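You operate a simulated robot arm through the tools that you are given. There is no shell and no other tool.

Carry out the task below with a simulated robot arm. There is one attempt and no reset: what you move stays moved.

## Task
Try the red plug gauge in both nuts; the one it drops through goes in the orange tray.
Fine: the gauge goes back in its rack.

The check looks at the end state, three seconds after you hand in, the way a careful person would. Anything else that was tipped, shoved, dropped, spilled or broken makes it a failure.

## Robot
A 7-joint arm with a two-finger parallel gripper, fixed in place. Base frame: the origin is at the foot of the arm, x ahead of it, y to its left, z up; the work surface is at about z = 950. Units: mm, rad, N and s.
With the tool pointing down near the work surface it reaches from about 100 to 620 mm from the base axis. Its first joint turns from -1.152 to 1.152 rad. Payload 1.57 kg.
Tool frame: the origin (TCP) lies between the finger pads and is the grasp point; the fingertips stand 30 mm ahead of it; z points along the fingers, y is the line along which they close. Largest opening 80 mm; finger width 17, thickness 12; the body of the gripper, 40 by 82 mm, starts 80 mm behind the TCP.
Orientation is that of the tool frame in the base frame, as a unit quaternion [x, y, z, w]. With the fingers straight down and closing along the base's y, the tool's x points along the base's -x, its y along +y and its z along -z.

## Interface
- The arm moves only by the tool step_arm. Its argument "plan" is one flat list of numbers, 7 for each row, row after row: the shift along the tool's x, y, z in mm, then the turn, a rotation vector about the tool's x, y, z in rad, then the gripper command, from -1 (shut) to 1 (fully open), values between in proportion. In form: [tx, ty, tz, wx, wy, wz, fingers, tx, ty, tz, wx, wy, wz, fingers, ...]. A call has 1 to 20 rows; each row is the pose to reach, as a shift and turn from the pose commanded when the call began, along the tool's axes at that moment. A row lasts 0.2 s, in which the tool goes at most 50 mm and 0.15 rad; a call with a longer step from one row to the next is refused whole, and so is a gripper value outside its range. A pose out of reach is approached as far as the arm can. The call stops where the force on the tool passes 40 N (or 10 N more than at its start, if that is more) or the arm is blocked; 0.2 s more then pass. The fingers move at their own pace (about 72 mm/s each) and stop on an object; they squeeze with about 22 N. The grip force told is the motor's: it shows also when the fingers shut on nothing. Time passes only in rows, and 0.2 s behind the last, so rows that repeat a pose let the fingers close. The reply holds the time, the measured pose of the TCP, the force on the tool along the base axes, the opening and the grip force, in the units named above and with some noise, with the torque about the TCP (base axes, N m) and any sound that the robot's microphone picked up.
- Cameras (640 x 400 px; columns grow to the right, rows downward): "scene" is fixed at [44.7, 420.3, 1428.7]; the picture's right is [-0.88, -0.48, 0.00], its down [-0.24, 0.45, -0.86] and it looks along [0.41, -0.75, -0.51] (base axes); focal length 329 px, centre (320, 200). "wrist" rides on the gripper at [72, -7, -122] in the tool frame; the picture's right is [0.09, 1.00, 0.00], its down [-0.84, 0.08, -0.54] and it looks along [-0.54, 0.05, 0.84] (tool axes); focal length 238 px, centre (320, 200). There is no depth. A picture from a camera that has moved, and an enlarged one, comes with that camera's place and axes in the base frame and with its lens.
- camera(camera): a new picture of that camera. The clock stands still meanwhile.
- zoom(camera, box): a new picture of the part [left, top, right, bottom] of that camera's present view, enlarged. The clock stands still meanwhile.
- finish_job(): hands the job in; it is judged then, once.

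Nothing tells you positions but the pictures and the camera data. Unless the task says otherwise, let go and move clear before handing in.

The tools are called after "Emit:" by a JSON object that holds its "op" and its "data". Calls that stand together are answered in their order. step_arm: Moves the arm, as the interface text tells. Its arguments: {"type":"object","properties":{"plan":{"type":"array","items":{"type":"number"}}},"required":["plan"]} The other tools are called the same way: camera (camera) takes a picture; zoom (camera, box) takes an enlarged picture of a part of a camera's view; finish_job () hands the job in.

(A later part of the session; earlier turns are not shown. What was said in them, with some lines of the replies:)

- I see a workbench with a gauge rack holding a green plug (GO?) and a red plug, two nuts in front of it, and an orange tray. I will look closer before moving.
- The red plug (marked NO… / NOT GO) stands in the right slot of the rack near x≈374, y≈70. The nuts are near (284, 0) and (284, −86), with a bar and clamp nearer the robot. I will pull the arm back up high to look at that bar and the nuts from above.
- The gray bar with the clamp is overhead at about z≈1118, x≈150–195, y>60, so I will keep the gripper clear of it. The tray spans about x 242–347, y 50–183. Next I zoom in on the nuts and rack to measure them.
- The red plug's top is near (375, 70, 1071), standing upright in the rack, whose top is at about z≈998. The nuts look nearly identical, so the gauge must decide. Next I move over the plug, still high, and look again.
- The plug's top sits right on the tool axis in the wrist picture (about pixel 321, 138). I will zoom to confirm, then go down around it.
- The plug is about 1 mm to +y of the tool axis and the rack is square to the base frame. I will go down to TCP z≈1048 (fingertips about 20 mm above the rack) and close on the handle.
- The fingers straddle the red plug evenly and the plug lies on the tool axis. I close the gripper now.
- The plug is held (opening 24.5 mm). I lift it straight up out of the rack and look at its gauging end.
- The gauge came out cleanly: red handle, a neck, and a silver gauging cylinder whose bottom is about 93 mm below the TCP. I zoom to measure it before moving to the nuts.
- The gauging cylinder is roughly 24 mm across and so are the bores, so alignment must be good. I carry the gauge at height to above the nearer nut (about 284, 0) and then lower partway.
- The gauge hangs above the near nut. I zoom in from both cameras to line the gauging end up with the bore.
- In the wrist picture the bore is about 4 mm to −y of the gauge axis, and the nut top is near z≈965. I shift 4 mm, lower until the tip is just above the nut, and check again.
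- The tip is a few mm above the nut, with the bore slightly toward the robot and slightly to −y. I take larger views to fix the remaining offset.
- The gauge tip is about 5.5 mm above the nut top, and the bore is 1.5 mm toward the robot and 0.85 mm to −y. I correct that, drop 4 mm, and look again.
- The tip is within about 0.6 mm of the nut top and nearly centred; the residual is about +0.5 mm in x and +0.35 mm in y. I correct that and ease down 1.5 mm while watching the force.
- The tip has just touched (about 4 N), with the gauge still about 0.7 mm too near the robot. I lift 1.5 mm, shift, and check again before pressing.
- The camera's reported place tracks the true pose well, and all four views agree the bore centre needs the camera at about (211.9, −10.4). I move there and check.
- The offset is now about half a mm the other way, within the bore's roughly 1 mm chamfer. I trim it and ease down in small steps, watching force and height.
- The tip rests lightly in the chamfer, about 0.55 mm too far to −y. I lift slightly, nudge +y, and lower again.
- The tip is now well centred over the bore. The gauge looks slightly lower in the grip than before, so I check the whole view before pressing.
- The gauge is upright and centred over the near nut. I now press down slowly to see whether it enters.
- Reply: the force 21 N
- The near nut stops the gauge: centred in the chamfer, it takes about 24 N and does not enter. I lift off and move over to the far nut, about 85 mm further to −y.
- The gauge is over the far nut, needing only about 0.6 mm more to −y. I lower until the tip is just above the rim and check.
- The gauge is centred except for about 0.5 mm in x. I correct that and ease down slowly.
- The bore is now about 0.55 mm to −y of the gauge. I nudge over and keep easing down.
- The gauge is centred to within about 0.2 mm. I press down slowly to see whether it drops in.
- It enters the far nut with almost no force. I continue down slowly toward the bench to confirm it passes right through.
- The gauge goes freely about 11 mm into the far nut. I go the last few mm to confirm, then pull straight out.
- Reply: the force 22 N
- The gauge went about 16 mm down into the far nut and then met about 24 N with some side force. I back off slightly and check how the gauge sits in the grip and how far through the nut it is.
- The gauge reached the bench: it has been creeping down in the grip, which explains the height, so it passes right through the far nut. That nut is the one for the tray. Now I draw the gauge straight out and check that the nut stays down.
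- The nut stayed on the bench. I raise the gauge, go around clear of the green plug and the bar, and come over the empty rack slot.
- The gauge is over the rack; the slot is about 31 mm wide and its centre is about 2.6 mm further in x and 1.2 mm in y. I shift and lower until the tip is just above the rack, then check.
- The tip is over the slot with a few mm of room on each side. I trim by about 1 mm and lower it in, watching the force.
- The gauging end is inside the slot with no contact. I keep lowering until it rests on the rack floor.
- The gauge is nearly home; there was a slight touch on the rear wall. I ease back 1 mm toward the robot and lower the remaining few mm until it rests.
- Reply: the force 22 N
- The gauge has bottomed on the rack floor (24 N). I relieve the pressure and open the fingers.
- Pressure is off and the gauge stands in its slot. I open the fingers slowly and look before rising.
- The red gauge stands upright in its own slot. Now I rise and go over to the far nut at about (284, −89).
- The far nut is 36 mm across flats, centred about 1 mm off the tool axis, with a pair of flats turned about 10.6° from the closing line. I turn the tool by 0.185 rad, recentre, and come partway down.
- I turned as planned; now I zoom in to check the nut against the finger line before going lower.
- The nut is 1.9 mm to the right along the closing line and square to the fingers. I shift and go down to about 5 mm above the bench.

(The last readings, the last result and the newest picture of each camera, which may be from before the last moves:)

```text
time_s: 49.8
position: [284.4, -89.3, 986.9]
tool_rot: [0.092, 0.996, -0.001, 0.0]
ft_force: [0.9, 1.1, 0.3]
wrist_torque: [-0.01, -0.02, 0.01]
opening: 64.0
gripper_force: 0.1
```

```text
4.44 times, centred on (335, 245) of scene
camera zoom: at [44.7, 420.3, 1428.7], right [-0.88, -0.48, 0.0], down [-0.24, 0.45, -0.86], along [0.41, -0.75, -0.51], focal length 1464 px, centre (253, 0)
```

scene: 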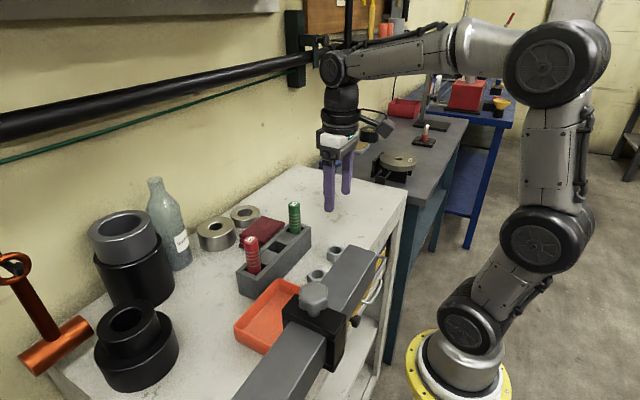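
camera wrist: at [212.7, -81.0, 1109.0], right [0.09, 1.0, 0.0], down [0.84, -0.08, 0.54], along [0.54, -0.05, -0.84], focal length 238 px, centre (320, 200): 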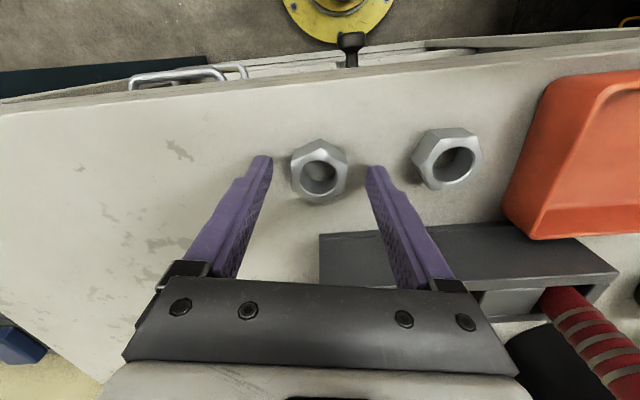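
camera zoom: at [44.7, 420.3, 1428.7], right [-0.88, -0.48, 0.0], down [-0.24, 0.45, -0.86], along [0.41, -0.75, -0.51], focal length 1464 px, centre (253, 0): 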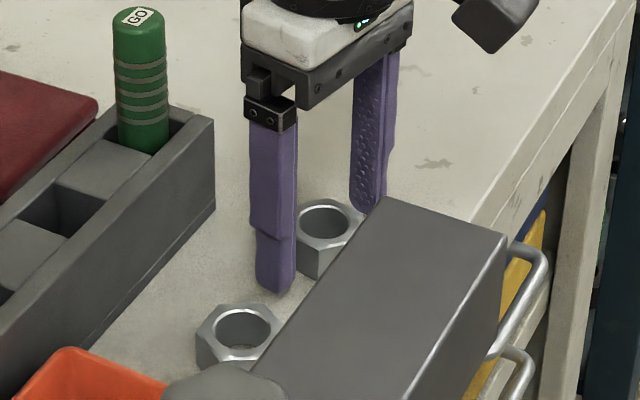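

The fingers straddle the nut, tips about 7 mm above the bench. I go 2.5 mm lower and close gently.

Emit:
{"op": "step_arm", "data": {"plan": [0, 0, 1.5, 0, 0, 0, 0.6, 0, 0, 2.5, 0, 0, 0, 0.6, 0, 0, 2.5, 0, 0, 0, 0.3, 0, 0, 2.5, 0, 0, 0, 0.1, 0, 0, 2.5, 0, 0, 0, -0.1, 0, 0, 2.5, 0, 0, 0, -0.4, 0, 0, 2.5, 0, 0, 0, -1, 0, 0, 2.5, 0, 0, 0, -1]}}

Emit:
{"op": "camera", "data": {"camera": "wrist"}}

Emit:
{"op": "zoom", "data": {"camera": "scene", "box": [295, 200, 375, 290]}}

```text
time_s: 51.6
position: [285.2, -88.3, 984.1]
tool_rot: [0.092, 0.996, 0.0, 0.001]
ft_force: [0.0, 0.5, -1.0]
wrist_torque: [-0.04, -0.01, 0.01]
opening: 35.3
gripper_force: 21.6
```

```text
taken
camera wrist: at [212.6, -81.6, 1106.2], right [0.09, 1.0, 0.0], down [0.84, -0.08, 0.54], along [0.54, -0.05, -0.84], focal length 238 px, centre (320, 200)
```

wrist: 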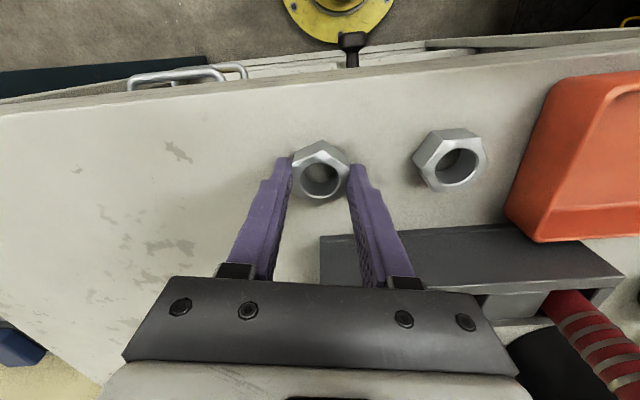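

```text
4.44 times, centred on (335, 245) of scene
camera zoom: at [44.7, 420.3, 1428.7], right [-0.88, -0.48, 0.0], down [-0.24, 0.45, -0.86], along [0.41, -0.75, -0.51], focal length 1464 px, centre (253, 0)
```

zoom: 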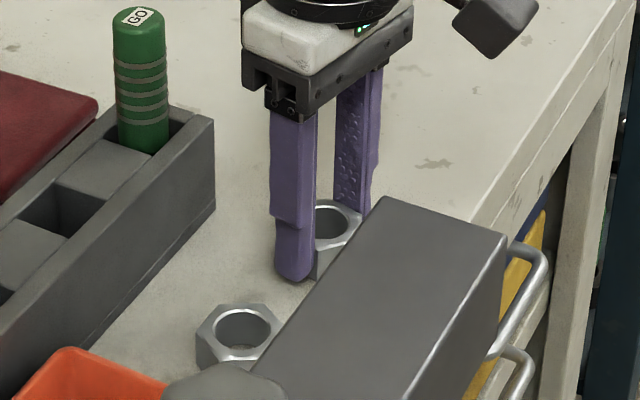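

The nut is held by its flats (opening 35.3 mm). I lift it, watching that it comes up cleanly.

Emit:
{"op": "step_arm", "data": {"plan": [0, 0, -5, 0, 0, 0, -1, 0, 0, -12, 0, 0, 0, -1, 0, 0, -25, 0, 0, 0, -1, 0, 0, -40, 0, 0, 0, -1, 0, 0, -60, 0, 0, 0, -1, 0, 0, -80, 0, 0, 0, -1, 0, 0, -80, 0, 0, 0, -1]}}

Emit:
{"op": "camera", "data": {"camera": "wrist"}}

Emit:
{"op": "camera", "data": {"camera": "scene"}}

```text
time_s: 53.2
position: [287.3, -91.5, 1065.3]
tool_rot: [0.092, 0.996, 0.0, -0.001]
ft_force: [0.2, 0.8, -1.3]
wrist_torque: [0.01, -0.01, 0.0]
opening: 35.4
gripper_force: 22.6
```

```text
taken
camera wrist: at [214.5, -83.7, 1187.3], right [0.09, 1.0, 0.0], down [0.84, -0.08, 0.54], along [0.54, -0.05, -0.84], focal length 238 px, centre (320, 200)
```

wrist: 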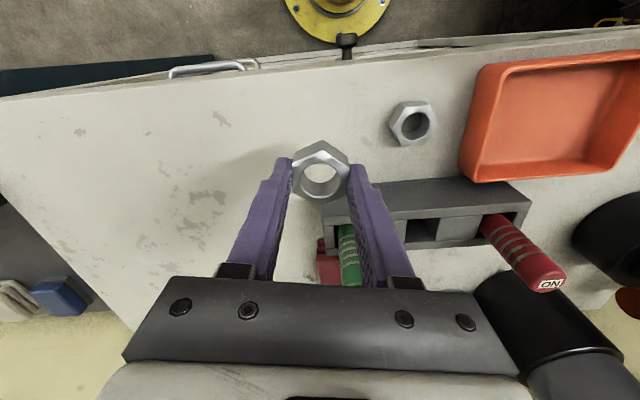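

```text
taken
```

scene: 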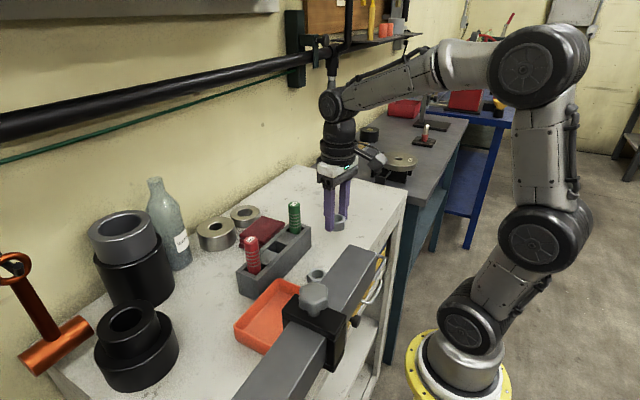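

The nut came up cleanly. I carry it over to the orange tray at this height, turning the tool back straight on the way.

Emit:
{"op": "step_arm", "data": {"plan": [2, 30, 0, 0, 0, 0, -1, 4.5, 65, 0, 0, 0, -0.06, -1, 7, 100, 0, 0, 0, -0.12, -1, 9.5, 135, 0, 0, 0, -0.185, -1, 12, 170, 0, 0, 0, -0.185, -1, 13.4, 190, 0, 0, 0, -0.185, -1, 13.4, 199.3, 0, 0, 0, -0.185, -1, 13.4, 199.3, 0, 0, 0, -0.185, -1]}}

Emit:
{"op": "camera", "data": {"camera": "wrist"}}

Emit:
{"op": "camera", "data": {"camera": "scene"}}

```text
time_s: 55.0
position: [308.7, 108.7, 1064.4]
tool_rot: [-0.001, 1.0, 0.0, 0.001]
ft_force: [-0.8, 0.7, -1.4]
wrist_torque: [-0.03, -0.03, 0.01]
opening: 35.3
gripper_force: 22.1
```

```text
taken
camera wrist: at [237.6, 103.4, 1186.8], right [-0.09, 1.0, 0.0], down [0.84, 0.08, 0.54], along [0.54, 0.05, -0.84], focal length 238 px, centre (320, 200)
```

wrist: 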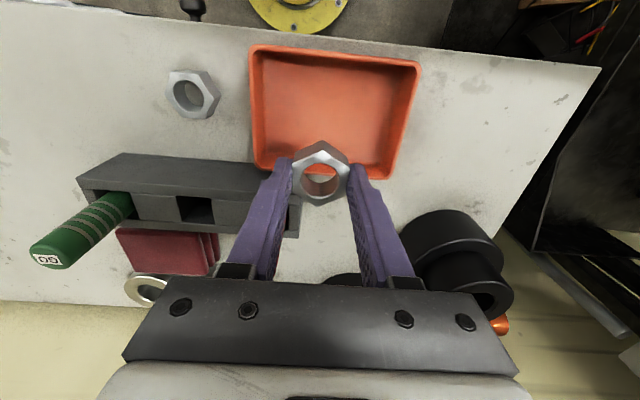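

```text
taken
```

scene: 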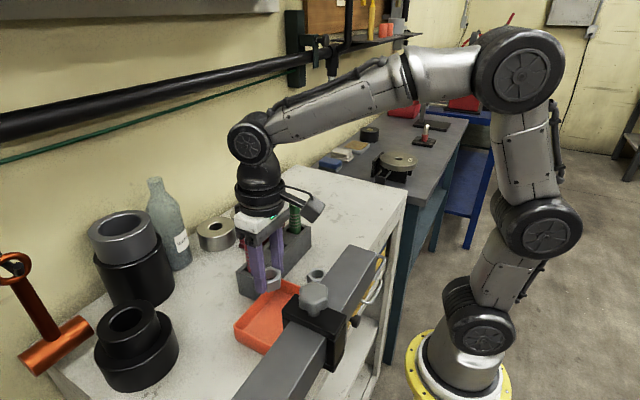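

The nut is over the tray. I shift 3.5 mm toward the robot for wall clearance, turn the tool −0.3 rad to swing its camera away from the bar, and come down partway.

Emit:
{"op": "step_arm", "data": {"plan": [3.5, 0, 5, 0, 0, -0.1, -1, 3.5, 0, 15, 0, 0, -0.2, -1, 3.5, 0, 25, 0, 0, -0.3, -1, 3.5, 0, 38, 0, 0, -0.3, -1, 3.5, 0, 48, 0, 0, -0.3, -1, 3.5, 0, 48, 0, 0, -0.3, -1]}}

Emit:
{"op": "camera", "data": {"camera": "wrist"}}

Emit:
{"op": "zoom", "data": {"camera": "scene", "box": [220, 170, 380, 350]}}

```text
time_s: 56.4
position: [304.7, 109.5, 1015.6]
tool_rot: [-0.149, 0.989, 0.0, 0.0]
ft_force: [0.2, -0.5, -1.9]
wrist_torque: [0.03, 0.02, -0.01]
opening: 35.6
gripper_force: 21.8
```

```text
taken
camera wrist: at [238.6, 83.3, 1138.2], right [-0.38, 0.92, 0.0], down [0.78, 0.32, 0.54], along [0.5, 0.21, -0.84], focal length 238 px, centre (320, 200)
```

wrist: 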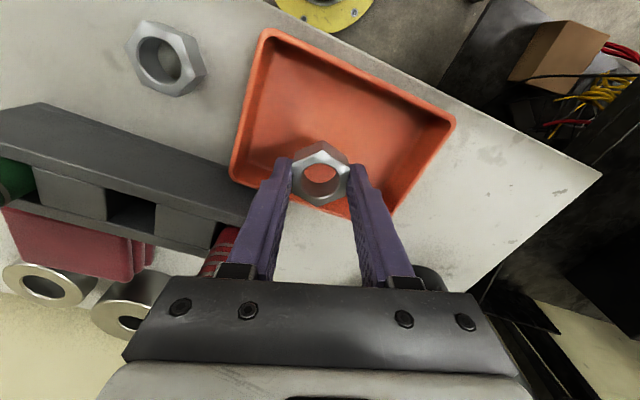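

```text
2.22 times, centred on (300, 260) of scene
camera zoom: at [44.7, 420.3, 1428.7], right [-0.88, -0.48, 0.0], down [-0.24, 0.45, -0.86], along [0.41, -0.75, -0.51], focal length 732 px, centre (364, 67)
```

zoom: 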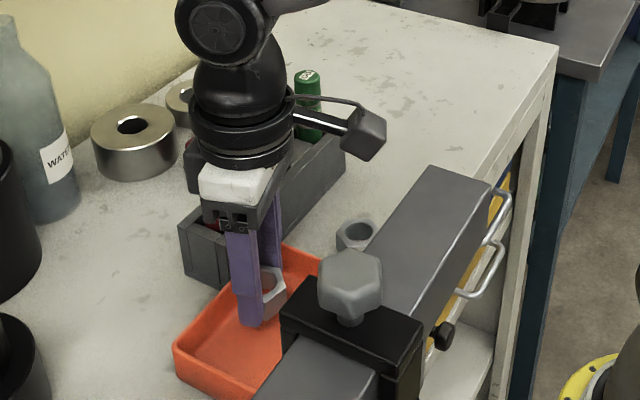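

The nut is over the tray floor with clearance, and the gripper and its camera are well clear of the bar, clamp and red plug. I continue down slowly.

Emit:
{"op": "step_arm", "data": {"plan": [0, 0, 5, 0, 0, 0, -1, 0, 0, 10, 0, 0, 0, -1, 0, 0, 15, 0, 0, 0, -1, 0, 0, 18, 0, 0, 0, -1, 0, 0, 18, 0, 0, 0, -1]}}

Emit:
{"op": "camera", "data": {"camera": "wrist"}}

Emit:
{"op": "zoom", "data": {"camera": "scene", "box": [220, 170, 380, 350]}}

```text
time_s: 57.6
position: [305.5, 109.0, 999.7]
tool_rot: [-0.149, 0.989, 0.001, 0.0]
ft_force: [-0.1, 0.6, -1.3]
wrist_torque: [-0.01, 0.01, 0.02]
opening: 35.1
gripper_force: 22.1
```

```text
taken
camera wrist: at [238.8, 82.4, 1120.3], right [-0.38, 0.92, 0.0], down [0.78, 0.32, 0.54], along [0.5, 0.21, -0.84], focal length 238 px, centre (320, 200)
```

wrist: 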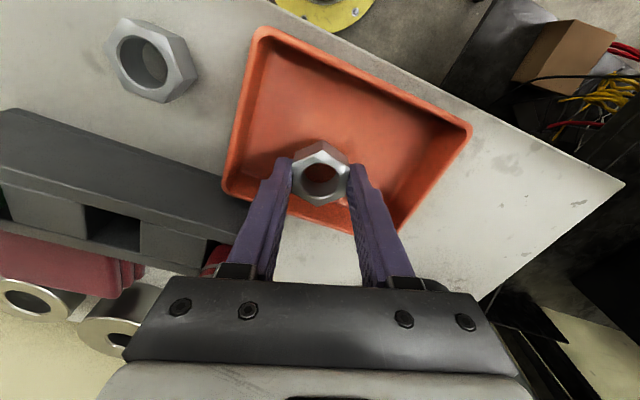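

```text
2.22 times, centred on (300, 260) of scene
camera zoom: at [44.7, 420.3, 1428.7], right [-0.88, -0.48, 0.0], down [-0.24, 0.45, -0.86], along [0.41, -0.75, -0.51], focal length 732 px, centre (364, 67)
```

zoom: 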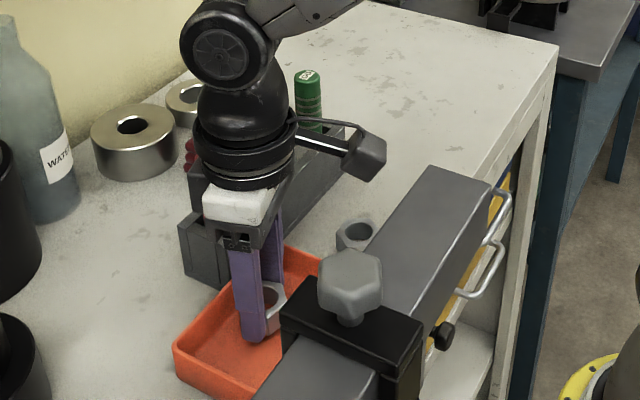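

Everything remains clear. I lower the last stretch in small steps until the nut touches the tray floor.

Emit:
{"op": "step_arm", "data": {"plan": [0, 0, 2, 0, 0, 0, -1, 0, 0, 4, 0, 0, 0, -1, 0, 0, 6, 0, 0, 0, -1, 0, 0, 7, 0, 0, 0, -1, 0, 0, 7, 0, 0, 0, -1]}}

Emit:
{"op": "step_arm", "data": {"plan": [0, 0, 0.7, 0, 0, 0, -1, 0, 0, 1.4, 0, 0, 0, -1]}}

Emit:
{"op": "zoom", "data": {"camera": "wrist", "box": [220, 80, 420, 240]}}

Emit:
{"op": "zoom", "data": {"camera": "scene", "box": [230, 230, 310, 330]}}

```text
time_s: 58.8
position: [304.3, 109.4, 990.6]
tool_rot: [-0.149, 0.989, 0.0, 0.001]
ft_force: [0.7, -0.5, -1.3]
wrist_torque: [0.04, 0.01, 0.0]
opening: 35.4
gripper_force: 21.9
```

```text
time_s: 59.4
position: [305.5, 110.9, 990.1]
tool_rot: [-0.149, 0.989, 0.0, 0.0]
ft_force: [0.0, -0.2, -2.4]
wrist_torque: [0.01, 0.04, 0.01]
opening: 35.6
gripper_force: 22.0
```

```text
2.50 times, centred on (320, 160) of wrist
camera zoom: at [238.6, 83.0, 1111.8], right [-0.38, 0.92, 0.0], down [0.78, 0.32, 0.54], along [0.5, 0.21, -0.84], focal length 596 px, centre (320, 300)
```

zoom: 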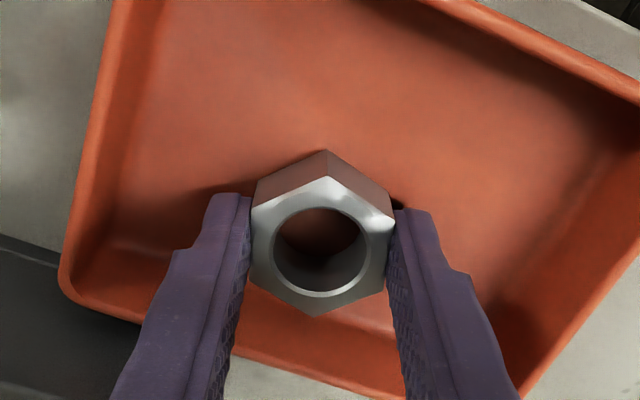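

```text
4.00 times, centred on (270, 280) of scene
camera zoom: at [44.7, 420.3, 1428.7], right [-0.88, -0.48, 0.0], down [-0.24, 0.45, -0.86], along [0.41, -0.75, -0.51], focal length 1317 px, centre (520, -120)
```

zoom: 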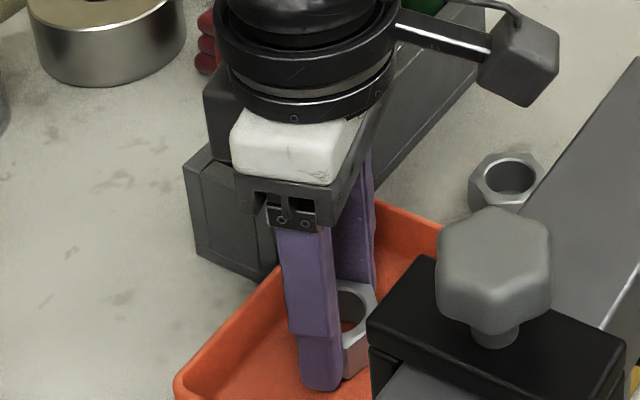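

The nut hovers just above the tray floor, well inside the walls. I ease down a few more mm.

Emit:
{"op": "step_arm", "data": {"plan": [0, 0, 0.7, 0, 0, 0, -1, 0, 0, 1.4, 0, 0, 0, -1, 0, 0, 2.1, 0, 0, 0, -1]}}

Emit:
{"op": "step_arm", "data": {"plan": [0, 0, 0.5, 0, 0, 0, -1, 0, 0, 1.0, 0, 0, 0, -1]}}

Emit:
{"op": "zoom", "data": {"camera": "scene", "box": [280, 280, 330, 330]}}

```text
time_s: 60.2
position: [305.5, 110.5, 989.0]
tool_rot: [-0.149, 0.989, 0.0, 0.002]
ft_force: [-2.1, -4.1, 16.3]
wrist_torque: [-0.16, 0.35, 0.02]
opening: 35.6
gripper_force: 22.5
```

```text
time_s: 60.8
position: [304.5, 109.5, 986.6]
tool_rot: [-0.15, 0.989, 0.0, 0.003]
ft_force: [2.5, -2.9, 18.7]
wrist_torque: [-0.03, -0.07, 0.02]
opening: 35.7
gripper_force: 21.9
```

```text
8.00 times, centred on (305, 305) of scene
camera zoom: at [44.6, 420.2, 1428.7], right [-0.88, -0.48, 0.0], down [-0.24, 0.45, -0.86], along [0.41, -0.75, -0.51], focal length 2634 px, centre (440, -640)
```

zoom: 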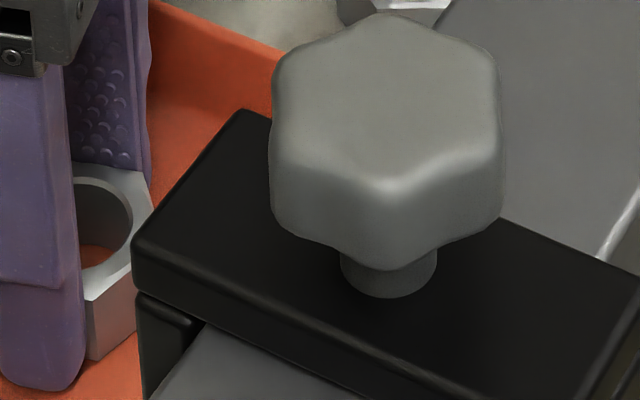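

The nut is seated on the tray floor (about 20 N). I relieve the pressure and open the fingers.

Emit:
{"op": "step_arm", "data": {"plan": [0, 0, -0.8, 0, 0, 0, -1, 0, 0, -1.6, 0, 0, 0, -1, 0, 0, -1.6, 0, 0, 0, -1]}}

Emit:
{"op": "step_arm", "data": {"plan": [0, 0, 0, 0, 0, 0, -0.08, 0, 0, 0, 0, 0, 0, 0.05, 0, 0, 0, 0, 0, 0, 0.2, 0, 0, 0, 0, 0, 0, 0.35, 0, 0, 0, 0, 0, 0, 0.35]}}

Emit:
{"op": "zoom", "data": {"camera": "wrist", "box": [220, 80, 420, 240]}}

Emit:
{"op": "zoom", "data": {"camera": "scene", "box": [220, 170, 380, 350]}}

```text
time_s: 61.6
position: [303.6, 109.1, 988.1]
tool_rot: [-0.15, 0.989, 0.0, -0.003]
ft_force: [1.0, 0.9, 3.7]
wrist_torque: [0.08, -0.13, 0.03]
opening: 35.5
gripper_force: 21.8
```

```text
time_s: 62.8
position: [303.8, 108.7, 988.0]
tool_rot: [-0.15, 0.989, 0.0, 0.0]
ft_force: [0.4, 0.1, 0.2]
wrist_torque: [0.0, -0.02, 0.01]
opening: 54.2
gripper_force: 0.0
```

```text
2.50 times, centred on (320, 160) of wrist
camera zoom: at [237.4, 82.3, 1110.6], right [-0.38, 0.92, 0.0], down [0.78, 0.32, 0.54], along [0.5, 0.21, -0.84], focal length 596 px, centre (320, 300)
```

zoom: 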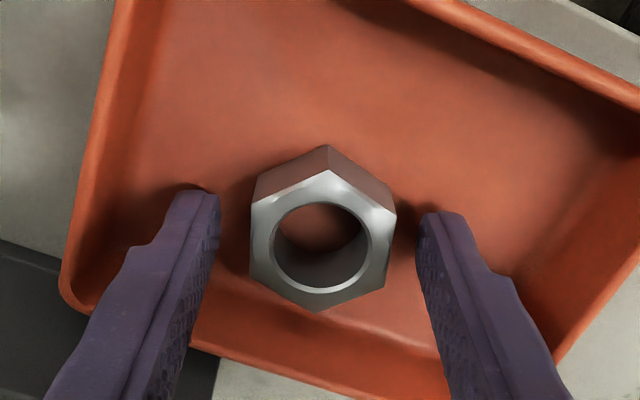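

```text
2.22 times, centred on (300, 260) of scene
camera zoom: at [44.7, 420.3, 1428.7], right [-0.88, -0.48, 0.0], down [-0.24, 0.45, -0.86], along [0.41, -0.75, -0.51], focal length 732 px, centre (364, 67)
```

zoom: 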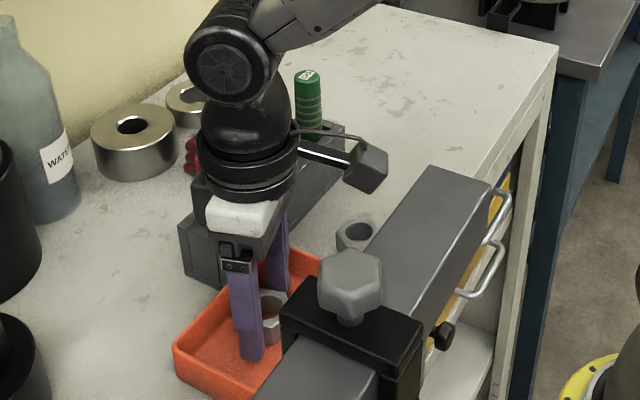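

The nut lies flat in the tray and the fingers are clear of it. I rise straight up and then check the whole scene.

Emit:
{"op": "step_arm", "data": {"plan": [0, 0, -10, 0, 0, 0, 0.35, 0, 0, -25, 0, 0, 0, 0.35, 0, 0, -45, 0, 0, 0, 0.35, 0, 0, -75, 0, 0, 0, 0.35, 0, 0, -110, 0, 0, 0, 0.35, 0, 0, -145, 0, 0, 0, 0.35, 0, 0, -180, 0, 0, 0, 0.35, 0, 0, -180, 0, 0, 0.1, 0.35, 0, 0, -180, 0, 0, 0.2, 0.35, 0, 0, -180, 0, 0, 0.3, 0.35, 0, 0, -180, 0, 0, 0.3, 0.35]}}

Emit:
{"op": "camera", "data": {"camera": "wrist"}}

Emit:
{"op": "camera", "data": {"camera": "scene"}}

Emit:
{"op": "zoom", "data": {"camera": "scene", "box": [200, 180, 380, 360]}}

```text
time_s: 65.2
position: [304.2, 109.5, 1168.5]
tool_rot: [0.001, 1.0, 0.001, 0.0]
ft_force: [0.1, 0.2, 0.3]
wrist_torque: [-0.02, 0.01, 0.01]
opening: 53.9
gripper_force: 0.0
```

```text
taken
camera wrist: at [233.0, 103.9, 1290.3], right [-0.09, 1.0, 0.0], down [0.84, 0.08, 0.54], along [0.54, 0.05, -0.84], focal length 238 px, centre (320, 200)
```

wrist: 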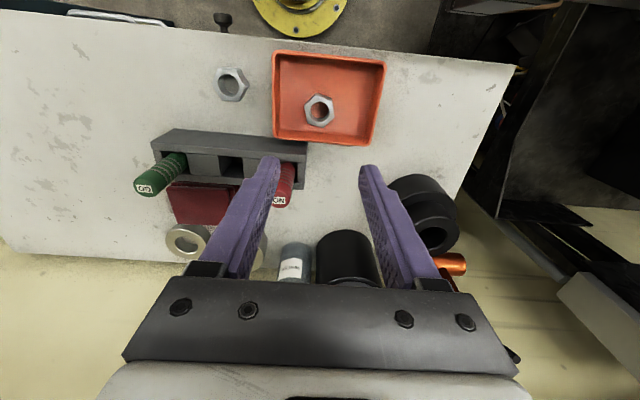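

```text
taken
```

scene: 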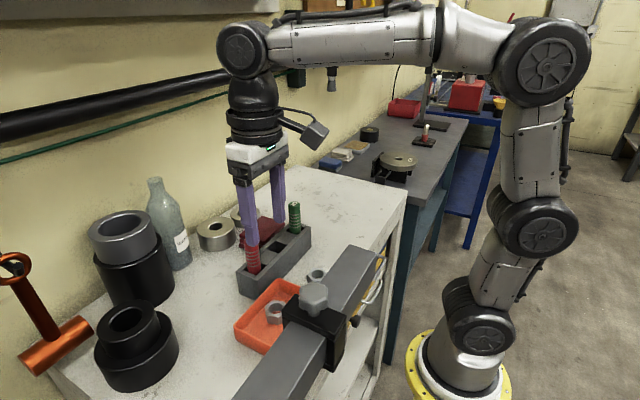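

```text
2.22 times, centred on (290, 270) of scene
camera zoom: at [44.7, 420.3, 1428.7], right [-0.88, -0.48, 0.0], down [-0.24, 0.45, -0.86], along [0.41, -0.75, -0.51], focal length 732 px, centre (387, 44)
```

zoom: 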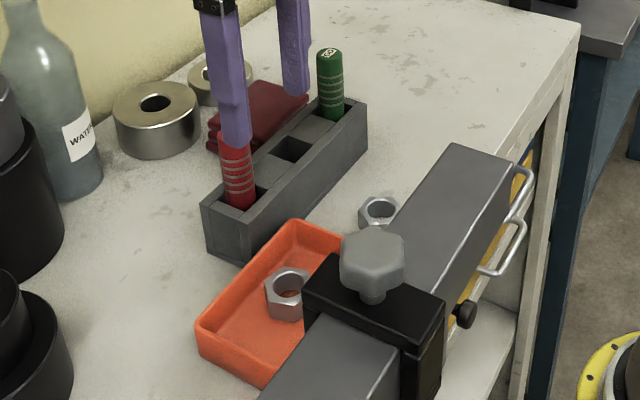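

The far nut sits in the orange tray, the red gauge is back in its slot, and the other nut, green gauge and everything else are in place. I raise the arm further clear and do a last check.

Emit:
{"op": "step_arm", "data": {"plan": [0, 0, -25, 0, 0, 0, 0.35, 0, -20, -50, 0, 0, 0, 0.35, 0, -50, -75, 0, 0, 0, 0.35, 0, -80, -80, 0, 0, 0, 0.35, 0, -80, -80, 0, 0, 0, 0.35]}}

Emit:
{"op": "zoom", "data": {"camera": "scene", "box": [200, 180, 380, 360]}}

Emit:
{"op": "camera", "data": {"camera": "wrist"}}

```text
time_s: 66.4
position: [304.4, 30.3, 1248.8]
tool_rot: [0.0, 1.0, 0.0, 0.0]
ft_force: [0.5, -0.2, 0.8]
wrist_torque: [0.03, -0.04, 0.02]
opening: 54.0
gripper_force: 0.0
```

```text
2.22 times, centred on (290, 270) of scene
camera zoom: at [44.7, 420.3, 1428.7], right [-0.88, -0.48, 0.0], down [-0.24, 0.45, -0.86], along [0.41, -0.75, -0.51], focal length 732 px, centre (387, 44)
```

zoom: 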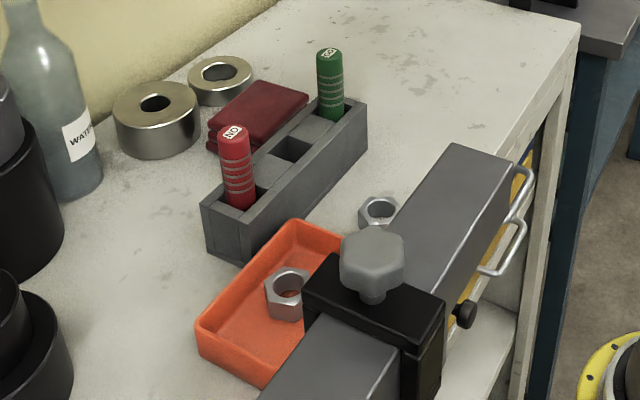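

```text
taken
camera wrist: at [232.3, 25.0, 1371.0], right [-0.09, 1.0, 0.0], down [0.84, 0.08, 0.54], along [0.54, 0.05, -0.84], focal length 238 px, centre (320, 200)
```

wrist: 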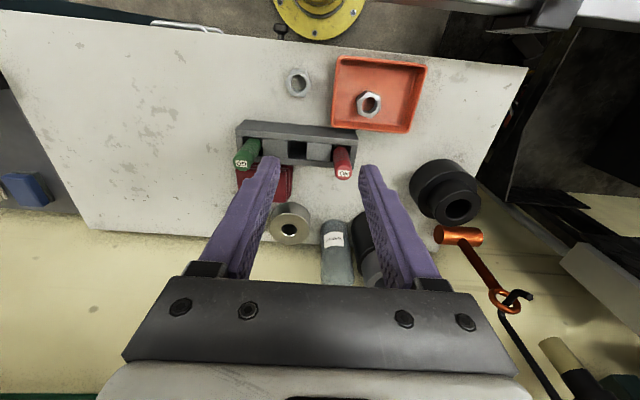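

The passing nut lies flat in the orange tray and the red gauge stands in its rack slot. The other nut is still on the bench, nothing else has moved, and the arm is clear, so I hand in.

Emit:
{"op": "finish_job", "data": {}}

```text
The job is handed in.
```

I tried the red gauge in both nuts, and the one it drops through is now in the orange tray. The job is handed in.

- **Near nut (about 284, −4):** the gauge stopped in the chamfer and would not enter at about 24 N. This nut is still on the bench where it was tried.
- **Far nut (about 284, −89):** the gauge went in freely and stopped only at the bottom. I took that stop to be the bench. This nut lies flat in the tray.
- **Red gauge:** it is back upright in its own rack slot. It crept a few mm down in the grip while I carried it, but the creep caused no trouble.

In the last pictures the other items in view looked undisturbed, and the arm was open and raised clear.
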